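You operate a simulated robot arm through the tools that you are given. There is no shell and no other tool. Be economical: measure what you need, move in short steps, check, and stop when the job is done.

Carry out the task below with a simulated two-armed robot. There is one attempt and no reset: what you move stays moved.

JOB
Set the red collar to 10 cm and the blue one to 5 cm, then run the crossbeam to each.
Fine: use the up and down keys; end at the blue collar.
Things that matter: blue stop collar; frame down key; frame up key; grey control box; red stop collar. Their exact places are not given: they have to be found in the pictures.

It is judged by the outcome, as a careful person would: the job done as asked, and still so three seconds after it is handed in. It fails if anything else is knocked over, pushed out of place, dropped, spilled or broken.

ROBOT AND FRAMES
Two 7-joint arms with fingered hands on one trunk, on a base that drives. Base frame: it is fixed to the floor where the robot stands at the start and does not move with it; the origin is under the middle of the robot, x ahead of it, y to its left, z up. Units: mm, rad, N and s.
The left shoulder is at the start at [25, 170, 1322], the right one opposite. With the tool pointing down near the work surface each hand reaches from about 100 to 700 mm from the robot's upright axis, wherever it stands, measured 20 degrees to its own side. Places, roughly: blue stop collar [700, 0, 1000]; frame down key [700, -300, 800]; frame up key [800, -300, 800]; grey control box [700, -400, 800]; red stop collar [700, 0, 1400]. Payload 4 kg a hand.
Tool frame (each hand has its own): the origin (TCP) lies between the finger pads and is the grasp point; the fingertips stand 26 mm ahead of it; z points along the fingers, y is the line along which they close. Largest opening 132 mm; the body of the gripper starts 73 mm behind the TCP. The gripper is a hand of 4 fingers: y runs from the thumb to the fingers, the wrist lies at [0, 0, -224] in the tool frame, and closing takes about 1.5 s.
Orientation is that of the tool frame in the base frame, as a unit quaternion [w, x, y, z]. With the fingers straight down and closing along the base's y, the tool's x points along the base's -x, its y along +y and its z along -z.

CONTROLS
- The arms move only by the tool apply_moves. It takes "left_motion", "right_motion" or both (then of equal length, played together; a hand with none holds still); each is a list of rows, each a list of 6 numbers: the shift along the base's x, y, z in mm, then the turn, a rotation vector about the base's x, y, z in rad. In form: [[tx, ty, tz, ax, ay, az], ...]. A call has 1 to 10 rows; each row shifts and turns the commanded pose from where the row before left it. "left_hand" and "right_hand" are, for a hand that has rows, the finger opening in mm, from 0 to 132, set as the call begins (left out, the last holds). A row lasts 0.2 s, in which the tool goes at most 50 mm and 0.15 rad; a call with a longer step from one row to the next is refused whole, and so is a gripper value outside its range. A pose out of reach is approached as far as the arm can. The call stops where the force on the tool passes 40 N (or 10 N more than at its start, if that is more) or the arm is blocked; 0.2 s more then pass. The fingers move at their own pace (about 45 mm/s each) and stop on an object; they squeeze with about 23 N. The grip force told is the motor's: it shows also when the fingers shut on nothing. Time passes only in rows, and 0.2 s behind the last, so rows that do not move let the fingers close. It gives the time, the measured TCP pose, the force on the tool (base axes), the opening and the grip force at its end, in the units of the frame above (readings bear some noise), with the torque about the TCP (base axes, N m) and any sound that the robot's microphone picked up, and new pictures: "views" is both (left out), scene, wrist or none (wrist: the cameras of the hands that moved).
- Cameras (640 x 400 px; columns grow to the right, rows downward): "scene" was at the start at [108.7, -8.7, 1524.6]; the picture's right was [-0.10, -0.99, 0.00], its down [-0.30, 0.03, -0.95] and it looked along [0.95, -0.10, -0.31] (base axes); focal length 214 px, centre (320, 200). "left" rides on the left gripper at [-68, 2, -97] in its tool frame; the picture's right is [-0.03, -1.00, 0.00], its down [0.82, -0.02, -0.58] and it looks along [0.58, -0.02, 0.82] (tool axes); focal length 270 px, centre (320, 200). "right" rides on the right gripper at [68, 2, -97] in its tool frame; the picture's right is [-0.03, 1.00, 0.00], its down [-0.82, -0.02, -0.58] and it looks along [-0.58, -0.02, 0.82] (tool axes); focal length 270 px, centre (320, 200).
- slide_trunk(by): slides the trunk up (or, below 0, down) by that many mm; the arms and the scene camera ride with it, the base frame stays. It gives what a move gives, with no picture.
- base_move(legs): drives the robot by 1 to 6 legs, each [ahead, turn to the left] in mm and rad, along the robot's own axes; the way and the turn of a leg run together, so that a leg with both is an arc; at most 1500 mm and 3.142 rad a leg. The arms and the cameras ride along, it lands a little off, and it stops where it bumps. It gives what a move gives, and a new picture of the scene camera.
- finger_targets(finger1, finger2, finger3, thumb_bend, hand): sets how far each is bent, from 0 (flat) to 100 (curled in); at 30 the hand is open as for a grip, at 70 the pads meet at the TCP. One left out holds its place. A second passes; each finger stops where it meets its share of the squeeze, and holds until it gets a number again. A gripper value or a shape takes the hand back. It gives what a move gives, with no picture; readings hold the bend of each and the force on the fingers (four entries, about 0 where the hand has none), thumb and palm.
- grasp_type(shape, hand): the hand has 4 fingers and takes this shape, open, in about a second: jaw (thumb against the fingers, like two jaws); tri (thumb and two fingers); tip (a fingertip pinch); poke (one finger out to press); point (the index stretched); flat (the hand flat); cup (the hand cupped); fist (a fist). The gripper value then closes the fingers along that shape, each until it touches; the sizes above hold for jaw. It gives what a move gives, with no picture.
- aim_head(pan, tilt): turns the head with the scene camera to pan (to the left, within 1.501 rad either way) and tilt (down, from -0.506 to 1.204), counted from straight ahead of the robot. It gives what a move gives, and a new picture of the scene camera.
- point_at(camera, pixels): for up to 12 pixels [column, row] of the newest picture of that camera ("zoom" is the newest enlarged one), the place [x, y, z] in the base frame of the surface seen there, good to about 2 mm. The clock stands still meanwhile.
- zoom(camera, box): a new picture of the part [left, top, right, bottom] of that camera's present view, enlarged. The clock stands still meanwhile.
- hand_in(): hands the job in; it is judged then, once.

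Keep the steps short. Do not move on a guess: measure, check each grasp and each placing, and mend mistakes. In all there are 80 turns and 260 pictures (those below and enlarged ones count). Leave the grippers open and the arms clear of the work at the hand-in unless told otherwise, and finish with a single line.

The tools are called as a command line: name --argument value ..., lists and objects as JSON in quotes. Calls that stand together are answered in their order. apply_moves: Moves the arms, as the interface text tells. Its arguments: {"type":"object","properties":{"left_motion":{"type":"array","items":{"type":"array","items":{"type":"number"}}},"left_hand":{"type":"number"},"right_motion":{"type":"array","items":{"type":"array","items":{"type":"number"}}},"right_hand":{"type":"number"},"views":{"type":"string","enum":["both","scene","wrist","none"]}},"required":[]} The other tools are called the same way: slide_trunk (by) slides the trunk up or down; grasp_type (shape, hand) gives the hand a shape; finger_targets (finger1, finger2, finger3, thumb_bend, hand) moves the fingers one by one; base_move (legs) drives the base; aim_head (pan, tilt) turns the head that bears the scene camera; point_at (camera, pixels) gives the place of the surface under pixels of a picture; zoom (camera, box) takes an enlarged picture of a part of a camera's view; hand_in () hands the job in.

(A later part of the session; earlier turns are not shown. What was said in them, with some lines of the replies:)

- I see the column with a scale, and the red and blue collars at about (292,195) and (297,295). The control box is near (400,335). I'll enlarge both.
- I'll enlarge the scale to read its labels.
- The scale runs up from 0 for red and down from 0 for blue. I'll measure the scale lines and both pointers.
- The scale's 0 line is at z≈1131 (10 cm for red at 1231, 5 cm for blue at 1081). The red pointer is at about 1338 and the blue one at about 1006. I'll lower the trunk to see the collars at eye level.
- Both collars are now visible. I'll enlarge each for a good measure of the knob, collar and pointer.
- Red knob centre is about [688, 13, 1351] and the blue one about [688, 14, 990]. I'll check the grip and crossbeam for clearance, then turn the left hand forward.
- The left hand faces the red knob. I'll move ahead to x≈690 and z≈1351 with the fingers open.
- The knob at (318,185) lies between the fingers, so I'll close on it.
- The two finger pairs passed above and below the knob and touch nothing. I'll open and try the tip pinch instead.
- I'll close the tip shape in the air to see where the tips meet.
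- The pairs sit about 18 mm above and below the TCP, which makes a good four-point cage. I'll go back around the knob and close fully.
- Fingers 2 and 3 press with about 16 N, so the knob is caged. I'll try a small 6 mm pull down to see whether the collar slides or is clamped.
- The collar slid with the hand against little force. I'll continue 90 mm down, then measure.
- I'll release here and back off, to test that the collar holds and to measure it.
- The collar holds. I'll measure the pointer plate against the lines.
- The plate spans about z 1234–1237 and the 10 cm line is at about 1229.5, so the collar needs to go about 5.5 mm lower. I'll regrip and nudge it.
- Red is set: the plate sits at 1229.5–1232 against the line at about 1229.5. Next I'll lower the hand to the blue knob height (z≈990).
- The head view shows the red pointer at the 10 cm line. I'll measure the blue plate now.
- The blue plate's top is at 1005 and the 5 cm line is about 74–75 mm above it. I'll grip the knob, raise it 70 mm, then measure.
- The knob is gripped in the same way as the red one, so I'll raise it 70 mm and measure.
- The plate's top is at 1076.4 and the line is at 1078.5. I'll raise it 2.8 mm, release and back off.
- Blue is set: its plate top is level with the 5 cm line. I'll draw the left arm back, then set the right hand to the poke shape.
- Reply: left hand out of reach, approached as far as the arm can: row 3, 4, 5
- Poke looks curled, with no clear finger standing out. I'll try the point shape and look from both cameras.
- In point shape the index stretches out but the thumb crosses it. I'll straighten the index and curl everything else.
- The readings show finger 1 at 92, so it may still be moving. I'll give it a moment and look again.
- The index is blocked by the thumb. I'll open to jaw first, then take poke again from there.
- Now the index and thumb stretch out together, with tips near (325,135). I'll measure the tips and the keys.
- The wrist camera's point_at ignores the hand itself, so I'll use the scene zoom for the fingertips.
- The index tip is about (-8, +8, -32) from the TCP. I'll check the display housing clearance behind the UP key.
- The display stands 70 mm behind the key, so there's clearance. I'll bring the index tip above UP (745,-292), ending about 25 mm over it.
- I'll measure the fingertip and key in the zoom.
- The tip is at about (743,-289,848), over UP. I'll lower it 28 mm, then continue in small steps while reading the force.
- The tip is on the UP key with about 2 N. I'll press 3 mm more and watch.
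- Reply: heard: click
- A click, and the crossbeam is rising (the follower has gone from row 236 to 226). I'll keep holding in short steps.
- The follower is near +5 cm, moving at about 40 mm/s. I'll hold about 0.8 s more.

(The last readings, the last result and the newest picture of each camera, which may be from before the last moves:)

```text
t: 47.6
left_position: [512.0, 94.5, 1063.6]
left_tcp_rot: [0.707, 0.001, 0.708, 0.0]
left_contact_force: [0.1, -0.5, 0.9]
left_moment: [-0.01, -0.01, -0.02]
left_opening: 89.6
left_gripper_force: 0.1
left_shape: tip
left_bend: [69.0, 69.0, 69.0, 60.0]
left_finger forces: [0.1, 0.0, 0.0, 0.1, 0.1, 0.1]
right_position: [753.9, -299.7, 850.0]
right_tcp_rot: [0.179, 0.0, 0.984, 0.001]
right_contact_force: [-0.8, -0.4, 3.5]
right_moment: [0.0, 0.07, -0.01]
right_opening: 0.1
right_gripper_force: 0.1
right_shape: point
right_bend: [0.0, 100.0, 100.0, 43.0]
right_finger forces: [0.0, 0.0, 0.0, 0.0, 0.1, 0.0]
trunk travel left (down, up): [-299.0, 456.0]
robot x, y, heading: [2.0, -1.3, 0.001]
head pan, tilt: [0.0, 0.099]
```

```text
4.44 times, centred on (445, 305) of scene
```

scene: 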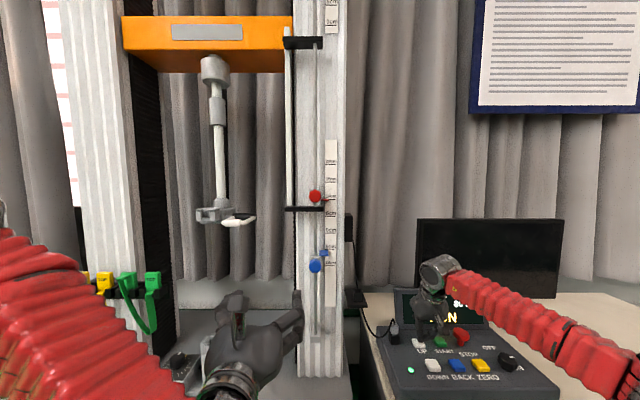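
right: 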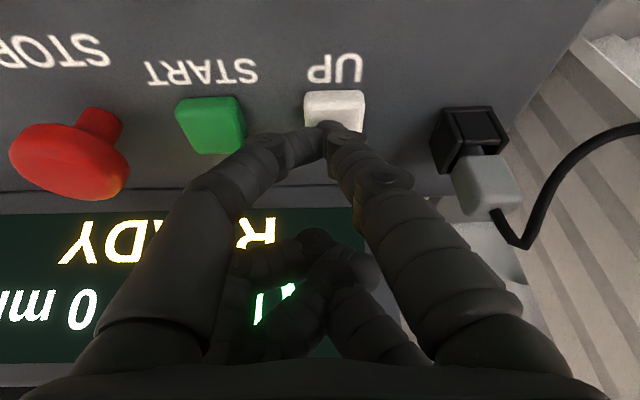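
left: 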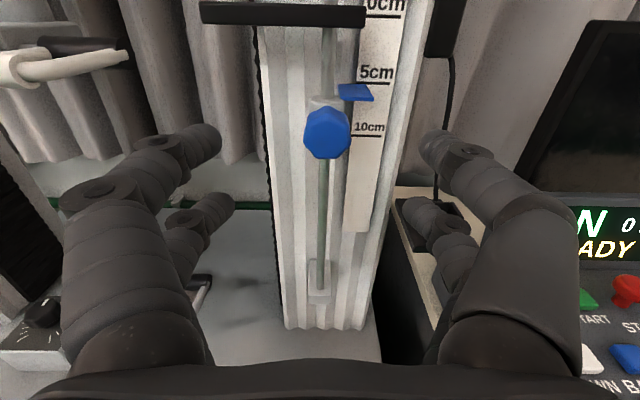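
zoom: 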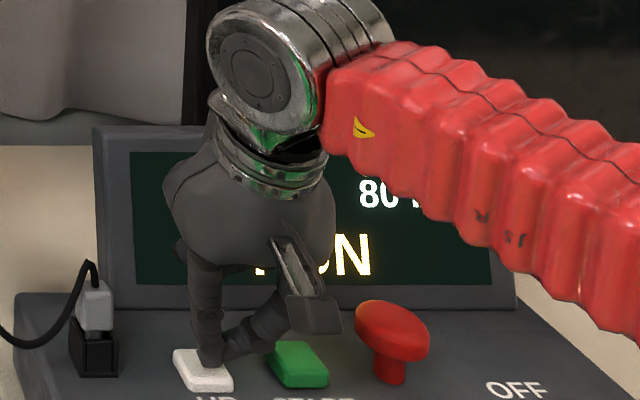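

The display reads about 80 mm in RUN. I'll hold another 0.6 s.

apply_moves --right_motion '[[0, 0, 0, 0, 0, 0], [0, 0, 0, 0, 0, 0]]' --views "none"

zoom --camera "scene" --box '[270, 150, 350, 270]'

zoom --camera "scene" --box '[390, 260, 500, 350]'

```text
t: 48.2
left_position: [511.9, 95.4, 1063.3]
left_tcp_rot: [0.707, 0.001, 0.708, 0.0]
left_contact_force: [0.7, -0.7, 0.4]
left_moment: [0.01, -0.03, 0.01]
left_opening: 89.8
left_gripper_force: 0.1
left_shape: tip
left_bend: [69.0, 69.0, 69.0, 60.0]
left_finger forces: [0.0, 0.0, 0.1, 0.0, 0.0, 0.0]
right_position: [754.2, -299.6, 849.6]
right_tcp_rot: [0.18, 0.001, 0.984, 0.0]
right_contact_force: [0.0, -0.8, 3.8]
right_moment: [-0.05, 0.02, -0.02]
right_opening: 0.3
right_gripper_force: 0.1
right_shape: point
right_bend: [0.0, 100.0, 100.0, 43.0]
right_finger forces: [0.0, 0.0, 0.0, 0.1, 0.0, 0.0]
trunk travel left (down, up): [-299.0, 456.0]
robot x, y, heading: [0.4, -1.9, 0.003]
head pan, tilt: [0.0, 0.099]
```

```text
3.33 times, centred on (310, 210) of scene
```

zoom: 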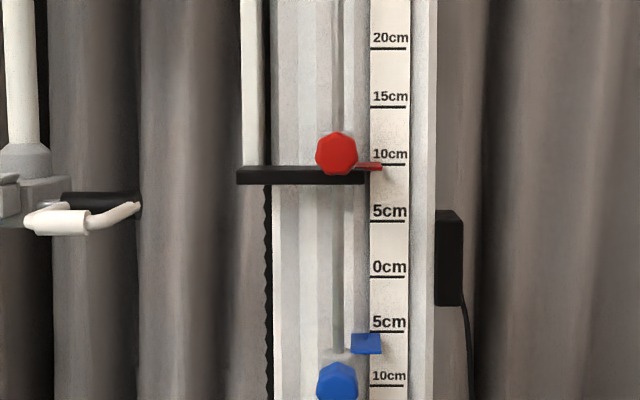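

```text
4.44 times, centred on (445, 305) of scene
```

zoom: 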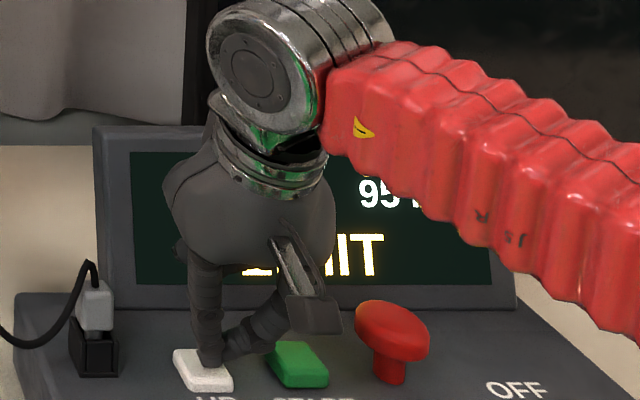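

The display shows LIMIT at 95 mm and the follower rests at the red collar. I'll lift off UP and move 78 mm back to above DOWN.

apply_moves --right_motion '[[0, 0, 15, 0, 0, 0], [0, 0, 15, 0, 0, 0], [-26, 0, 0, 0, 0, 0], [-26, 0, 0, 0, 0, 0], [-26, 0, 0, 0, 0, 0], [0, 0, 0, 0, 0, 0]]'

zoom --camera "scene" --box '[370, 240, 530, 400]'

zoom --camera "scene" --box '[270, 150, 350, 270]'

```text
t: 49.6
left_position: [512.7, 94.5, 1063.6]
left_tcp_rot: [0.706, 0.0, 0.708, 0.001]
left_contact_force: [-0.7, -0.2, 0.2]
left_moment: [0.0, 0.0, 0.02]
left_opening: 89.7
left_gripper_force: 0.0
left_shape: tip
left_bend: [69.0, 69.0, 69.0, 60.0]
left_finger forces: [0.0, 0.1, 0.0, 0.0, 0.0, 0.0]
right_position: [676.1, -299.8, 878.3]
right_tcp_rot: [0.18, 0.001, 0.984, 0.0]
right_contact_force: [0.2, 0.2, -0.2]
right_moment: [0.0, 0.02, -0.03]
right_opening: 0.0
right_gripper_force: 0.0
right_shape: point
right_bend: [0.0, 100.0, 100.0, 43.0]
right_finger forces: [0.1, 0.1, 0.0, 0.1, 0.0, 0.0]
trunk travel left (down, up): [-299.0, 456.0]
robot x, y, heading: [-2.8, -3.6, 0.002]
head pan, tilt: [0.0, 0.099]
```

scene: 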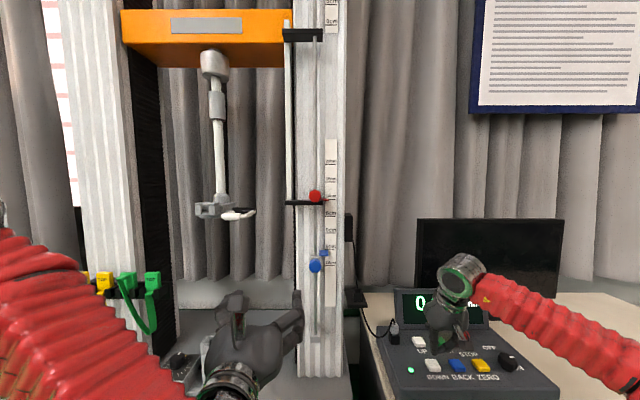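
right: 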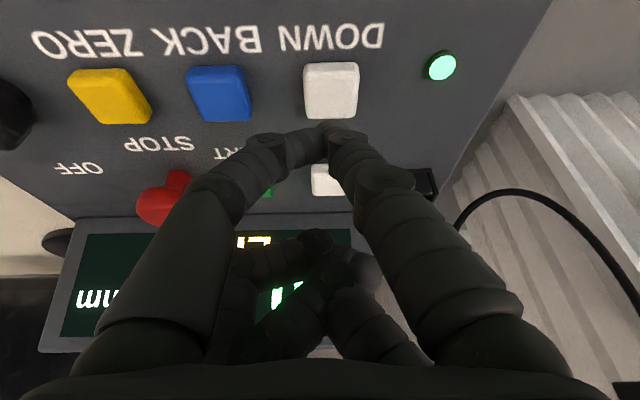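

```text
2.50 times, centred on (450, 320) of scene
```

zoom: 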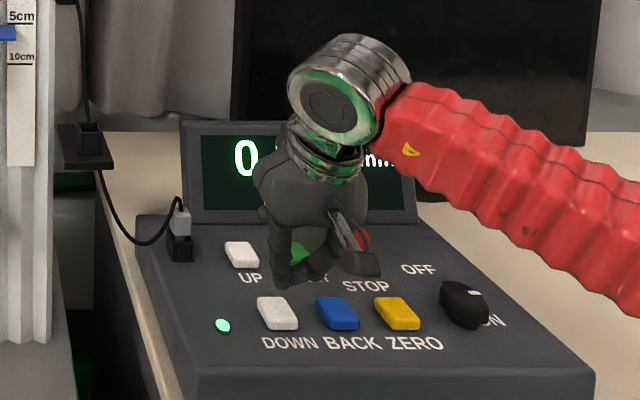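

```text
3.33 times, centred on (310, 210) of scene
```

zoom: 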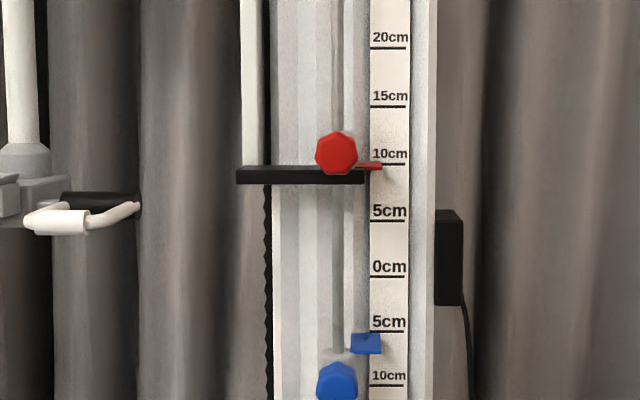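

The tip sits above DOWN the same way it did above UP. I'll press down 31 mm and hold.

apply_moves --right_motion '[[0, 0, -10, 0, 0, 0], [0, 0, -10, 0, 0, 0], [0, 0, -7, 0, 0, 0], [0, 0, -2, 0, 0, 0], [0, 0, -2, 0, 0, 0], [0, 0, 0, 0, 0, 0], [0, 0, 0, 0, 0, 0], [0, 0, 0, 0, 0, 0]]' --views "scene"

zoom --camera "scene" --box '[390, 260, 500, 350]'

```text
t: 51.4
left_position: [511.5, 95.3, 1063.6]
left_tcp_rot: [0.707, 0.0, 0.708, 0.001]
left_contact_force: [-0.3, -0.4, -0.1]
left_moment: [0.02, 0.01, -0.02]
left_opening: 89.6
left_gripper_force: 0.1
left_shape: tip
left_bend: [69.0, 69.0, 69.0, 60.0]
left_finger forces: [0.0, 0.0, 0.0, 0.0, 0.1, 0.0]
right_position: [676.5, -300.3, 849.2]
right_tcp_rot: [0.181, 0.001, 0.984, 0.001]
right_contact_force: [1.5, -1.4, 5.4]
right_moment: [0.0, 0.05, 0.0]
right_opening: 0.0
right_gripper_force: 0.0
right_shape: point
right_bend: [0.0, 100.0, 100.0, 43.0]
right_finger forces: [0.0, 0.0, 0.0, 0.0, 0.0, 0.0]
trunk travel left (down, up): [-299.0, 456.0]
robot x, y, heading: [-0.8, 0.3, -0.001]
head pan, tilt: [0.0, 0.099]
heard: click
```

scene: 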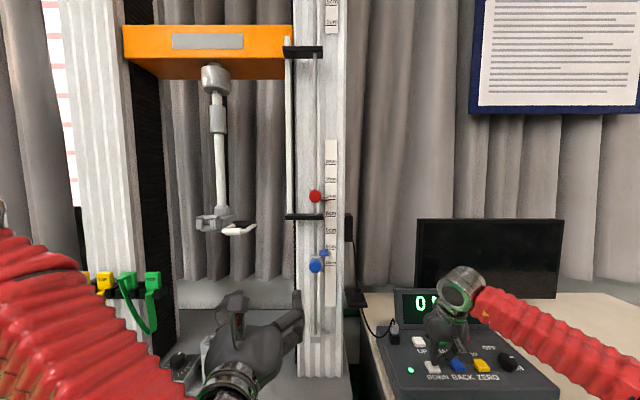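

```text
4.44 times, centred on (445, 305) of scene
```

zoom: 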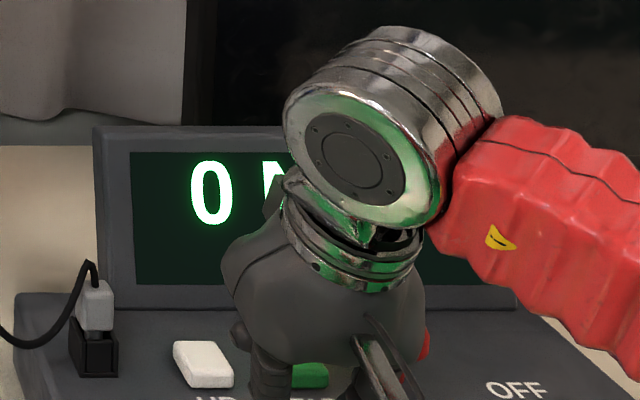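

A click, and the beam is running down (the follower is at row 216). I'll hold about 1.8 s and look.

apply_moves --right_motion '[[0, 0, 0, 0, 0, 0], [0, 0, 0, 0, 0, 0], [0, 0, 0, 0, 0, 0], [0, 0, 0, 0, 0, 0], [0, 0, 0, 0, 0, 0], [0, 0, 0, 0, 0, 0], [0, 0, 0, 0, 0, 0], [0, 0, 0, 0, 0, 0]]' --views "scene"

zoom --camera "scene" --box '[270, 170, 350, 290]'

```text
t: 53.2
left_position: [511.6, 95.0, 1062.0]
left_tcp_rot: [0.707, 0.001, 0.708, 0.0]
left_contact_force: [0.5, -0.4, -0.2]
left_moment: [-0.01, 0.0, 0.02]
left_opening: 89.8
left_gripper_force: 0.2
left_shape: tip
left_bend: [69.0, 69.0, 69.0, 60.0]
left_finger forces: [0.0, 0.1, 0.0, 0.0, 0.0, 0.0]
right_position: [675.7, -300.9, 849.3]
right_tcp_rot: [0.179, 0.0, 0.984, 0.001]
right_contact_force: [0.3, 0.0, 5.9]
right_moment: [-0.02, 0.01, -0.02]
right_opening: 0.0
right_gripper_force: 0.1
right_shape: point
right_bend: [0.0, 100.0, 100.0, 43.0]
right_finger forces: [0.1, 0.0, 0.0, 0.1, 0.0, 0.0]
trunk travel left (down, up): [-299.0, 456.0]
robot x, y, heading: [-1.2, -3.8, 0.005]
head pan, tilt: [0.0, 0.099]
```

scene: 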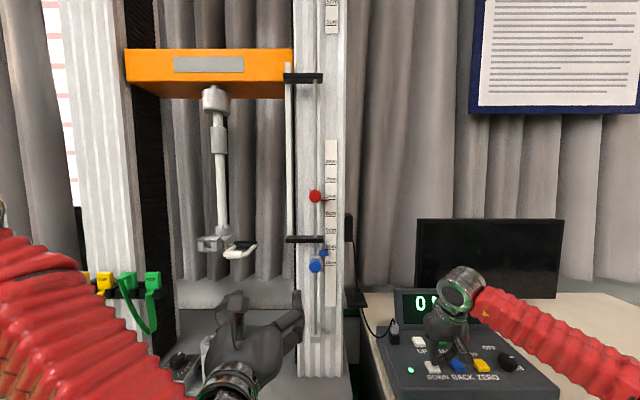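

```text
3.33 times, centred on (310, 230) of scene
```

zoom: 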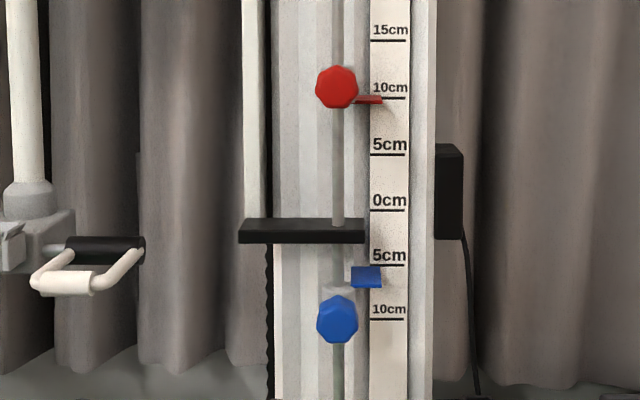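

The follower is past 0 with about 35 mm to go. I'll hold about 1.2 s more.

apply_moves --right_motion '[[0, 0, 0, 0, 0, 0], [0, 0, 0, 0, 0, 0], [0, 0, 0, 0, 0, 0], [0, 0, 0, 0, 0, 0], [0, 0, 0, 0, 0, 0]]' --views "scene"

zoom --camera "scene" --box '[270, 170, 350, 290]'

```text
t: 54.4
left_position: [512.4, 96.1, 1063.5]
left_tcp_rot: [0.706, 0.0, 0.708, 0.001]
left_contact_force: [-0.2, -1.2, 0.0]
left_moment: [0.01, 0.01, -0.02]
left_opening: 89.7
left_gripper_force: 0.1
left_shape: tip
left_bend: [69.0, 69.0, 69.0, 60.0]
left_finger forces: [0.0, 0.0, 0.1, 0.1, 0.0, 0.0]
right_position: [675.8, -300.8, 849.6]
right_tcp_rot: [0.18, 0.001, 0.984, 0.0]
right_contact_force: [0.6, -1.9, 5.9]
right_moment: [-0.02, 0.01, -0.02]
right_opening: 0.0
right_gripper_force: 0.0
right_shape: point
right_bend: [0.0, 100.0, 100.0, 43.0]
right_finger forces: [0.0, 0.0, 0.0, 0.0, 0.0, 0.0]
trunk travel left (down, up): [-299.0, 456.0]
robot x, y, heading: [-0.9, -2.2, 0.001]
head pan, tilt: [0.0, 0.099]
```

scene: 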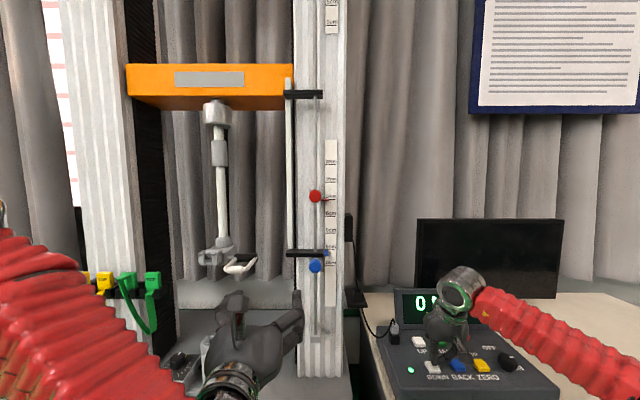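

```text
3.33 times, centred on (310, 230) of scene
```

zoom: 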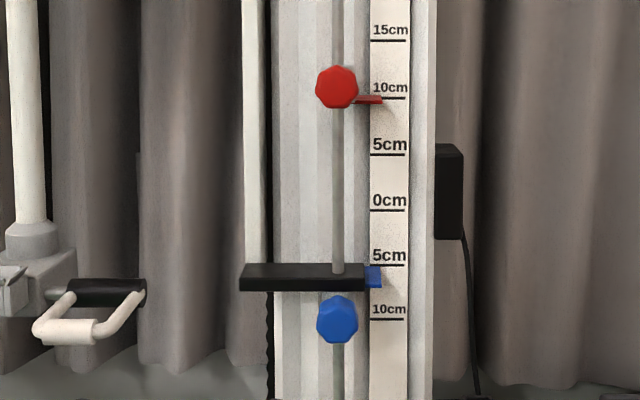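

The follower has reached the blue collar. I'll hold briefly, then lift off and draw the right hand back to read the display.

apply_moves --right_motion '[[0, 0, 0, 0, 0, 0], [0, 0, 15, 0, 0, 0], [0, 0, 25, 0, 0, 0], [-10, 0, 40, 0, 0, 0], [-40, -5, 30, 0, 0, 0], [-40, -10, 20, 0, 0, 0], [-40, -10, 20, 0, 0, 0], [-40, -10, 10, 0, 0, 0], [-20, 0, 0, 0, 0, 0]]' --views "scene"

zoom --camera "scene" --box '[270, 170, 350, 290]'

zoom --camera "scene" --box '[370, 270, 530, 390]'

```text
refused: row 5 steps farther than a row can; nothing moved
```

```text
3.33 times, centred on (310, 230) of scene
```

zoom: 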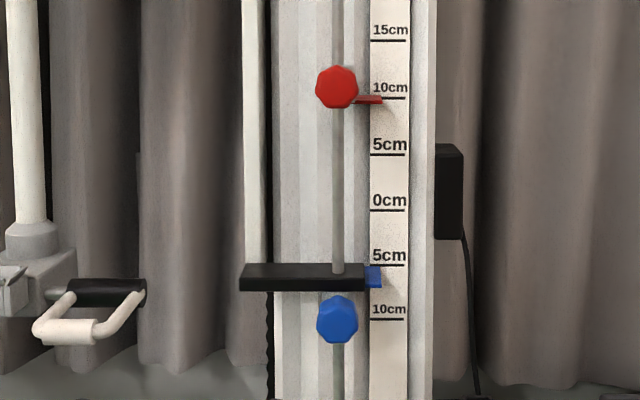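

```text
3.33 times, centred on (450, 330) of scene
```

zoom: 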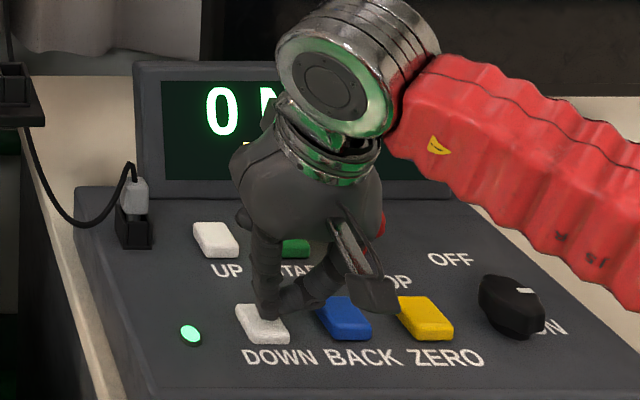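

One row was too long, so I'll repeat the retreat with shorter rows.

apply_moves --right_motion '[[0, 0, 0, 0, 0, 0], [0, 0, 15, 0, 0, 0], [0, 0, 25, 0, 0, 0], [-5, 0, 40, 0, 0, 0], [-35, -5, 25, 0, 0, 0], [-40, -10, 20, 0, 0, 0], [-40, -10, 20, 0, 0, 0], [-40, -10, 10, 0, 0, 0], [-20, -30, 0, 0, 0, 0], [0, -40, 0, 0, 0, 0]]' --views "scene"

zoom --camera "scene" --box '[270, 170, 350, 290]'

zoom --camera "scene" --box '[370, 270, 530, 390]'

```text
t: 56.6
left_position: [512.0, 95.0, 1063.4]
left_tcp_rot: [0.707, 0.001, 0.708, 0.001]
left_contact_force: [-0.5, -0.3, -0.2]
left_moment: [0.0, 0.03, 0.0]
left_opening: 89.7
left_gripper_force: 0.0
left_shape: tip
left_bend: [69.0, 69.0, 69.0, 60.0]
left_finger forces: [0.0, 0.1, 0.1, 0.0, 0.0, 0.1]
right_position: [496.3, -407.0, 1003.2]
right_tcp_rot: [0.179, 0.0, 0.984, 0.002]
right_contact_force: [-0.4, 0.6, 0.3]
right_moment: [0.04, 0.01, -0.01]
right_opening: 0.2
right_gripper_force: 0.0
right_shape: point
right_bend: [0.0, 100.0, 100.0, 44.0]
right_finger forces: [0.0, 0.0, 0.0, 0.0, 0.0, 0.0]
trunk travel left (down, up): [-299.0, 456.0]
robot x, y, heading: [-1.4, -4.1, -0.0]
head pan, tilt: [0.0, 0.099]
```

scene: 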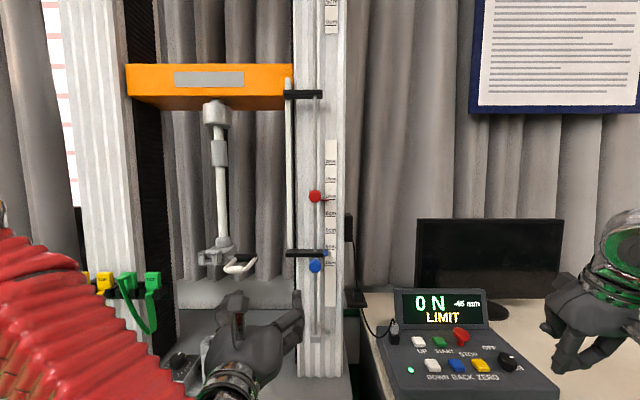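

```text
3.33 times, centred on (310, 230) of scene
```

zoom: 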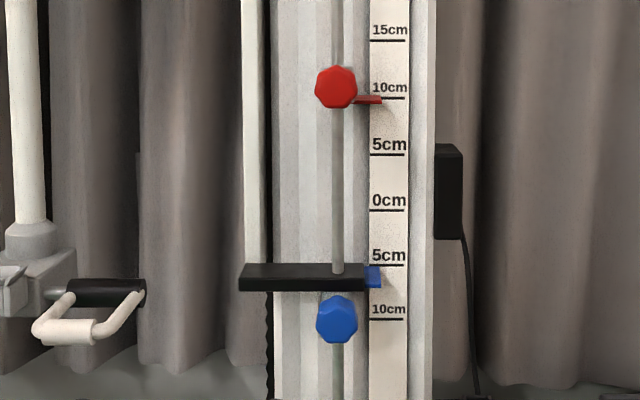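

```text
3.33 times, centred on (450, 330) of scene
```

zoom: 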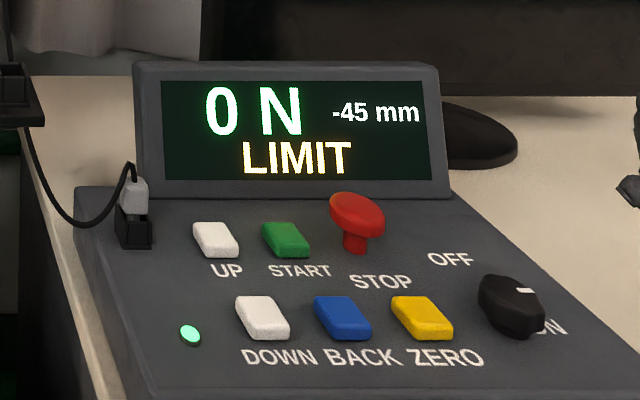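

The display shows LIMIT at -45 mm with the follower on the blue collar, and UP stopped at 95 mm. I'll open the right hand, then hand in.

grasp_type --shape "jaw" --hand "right"

hand_in

```text
t: 57.5
left_position: [512.2, 95.6, 1061.3]
left_tcp_rot: [0.706, 0.0, 0.708, 0.001]
left_contact_force: [-0.3, 0.6, 0.4]
left_moment: [0.01, -0.03, 0.0]
left_opening: 89.7
left_gripper_force: 0.1
left_shape: tip
left_bend: [69.0, 69.0, 69.0, 60.0]
left_finger forces: [0.0, 0.1, 0.1, 0.0, 0.1, 0.0]
right_position: [497.9, -406.7, 1002.3]
right_tcp_rot: [0.18, 0.0, 0.984, 0.001]
right_contact_force: [-0.3, 0.1, 0.0]
right_moment: [0.0, -0.01, -0.01]
right_opening: 132.1
right_gripper_force: 0.1
right_shape: jaw
right_bend: [30.0, 30.0, 30.0, 30.0]
right_finger forces: [0.1, 0.0, 0.1, 0.1, 0.0, 0.0]
trunk travel left (down, up): [-299.0, 456.0]
robot x, y, heading: [0.6, 0.9, 0.004]
head pan, tilt: [0.0, 0.099]
```

```text
The job is handed in.
```

The red collar is set to 10 cm and the blue to 5 cm, each within about 1 mm; the crossbeam ran up to red (LIMIT at 95 mm), then down to blue (LIMIT at -45 mm), where it now rests.
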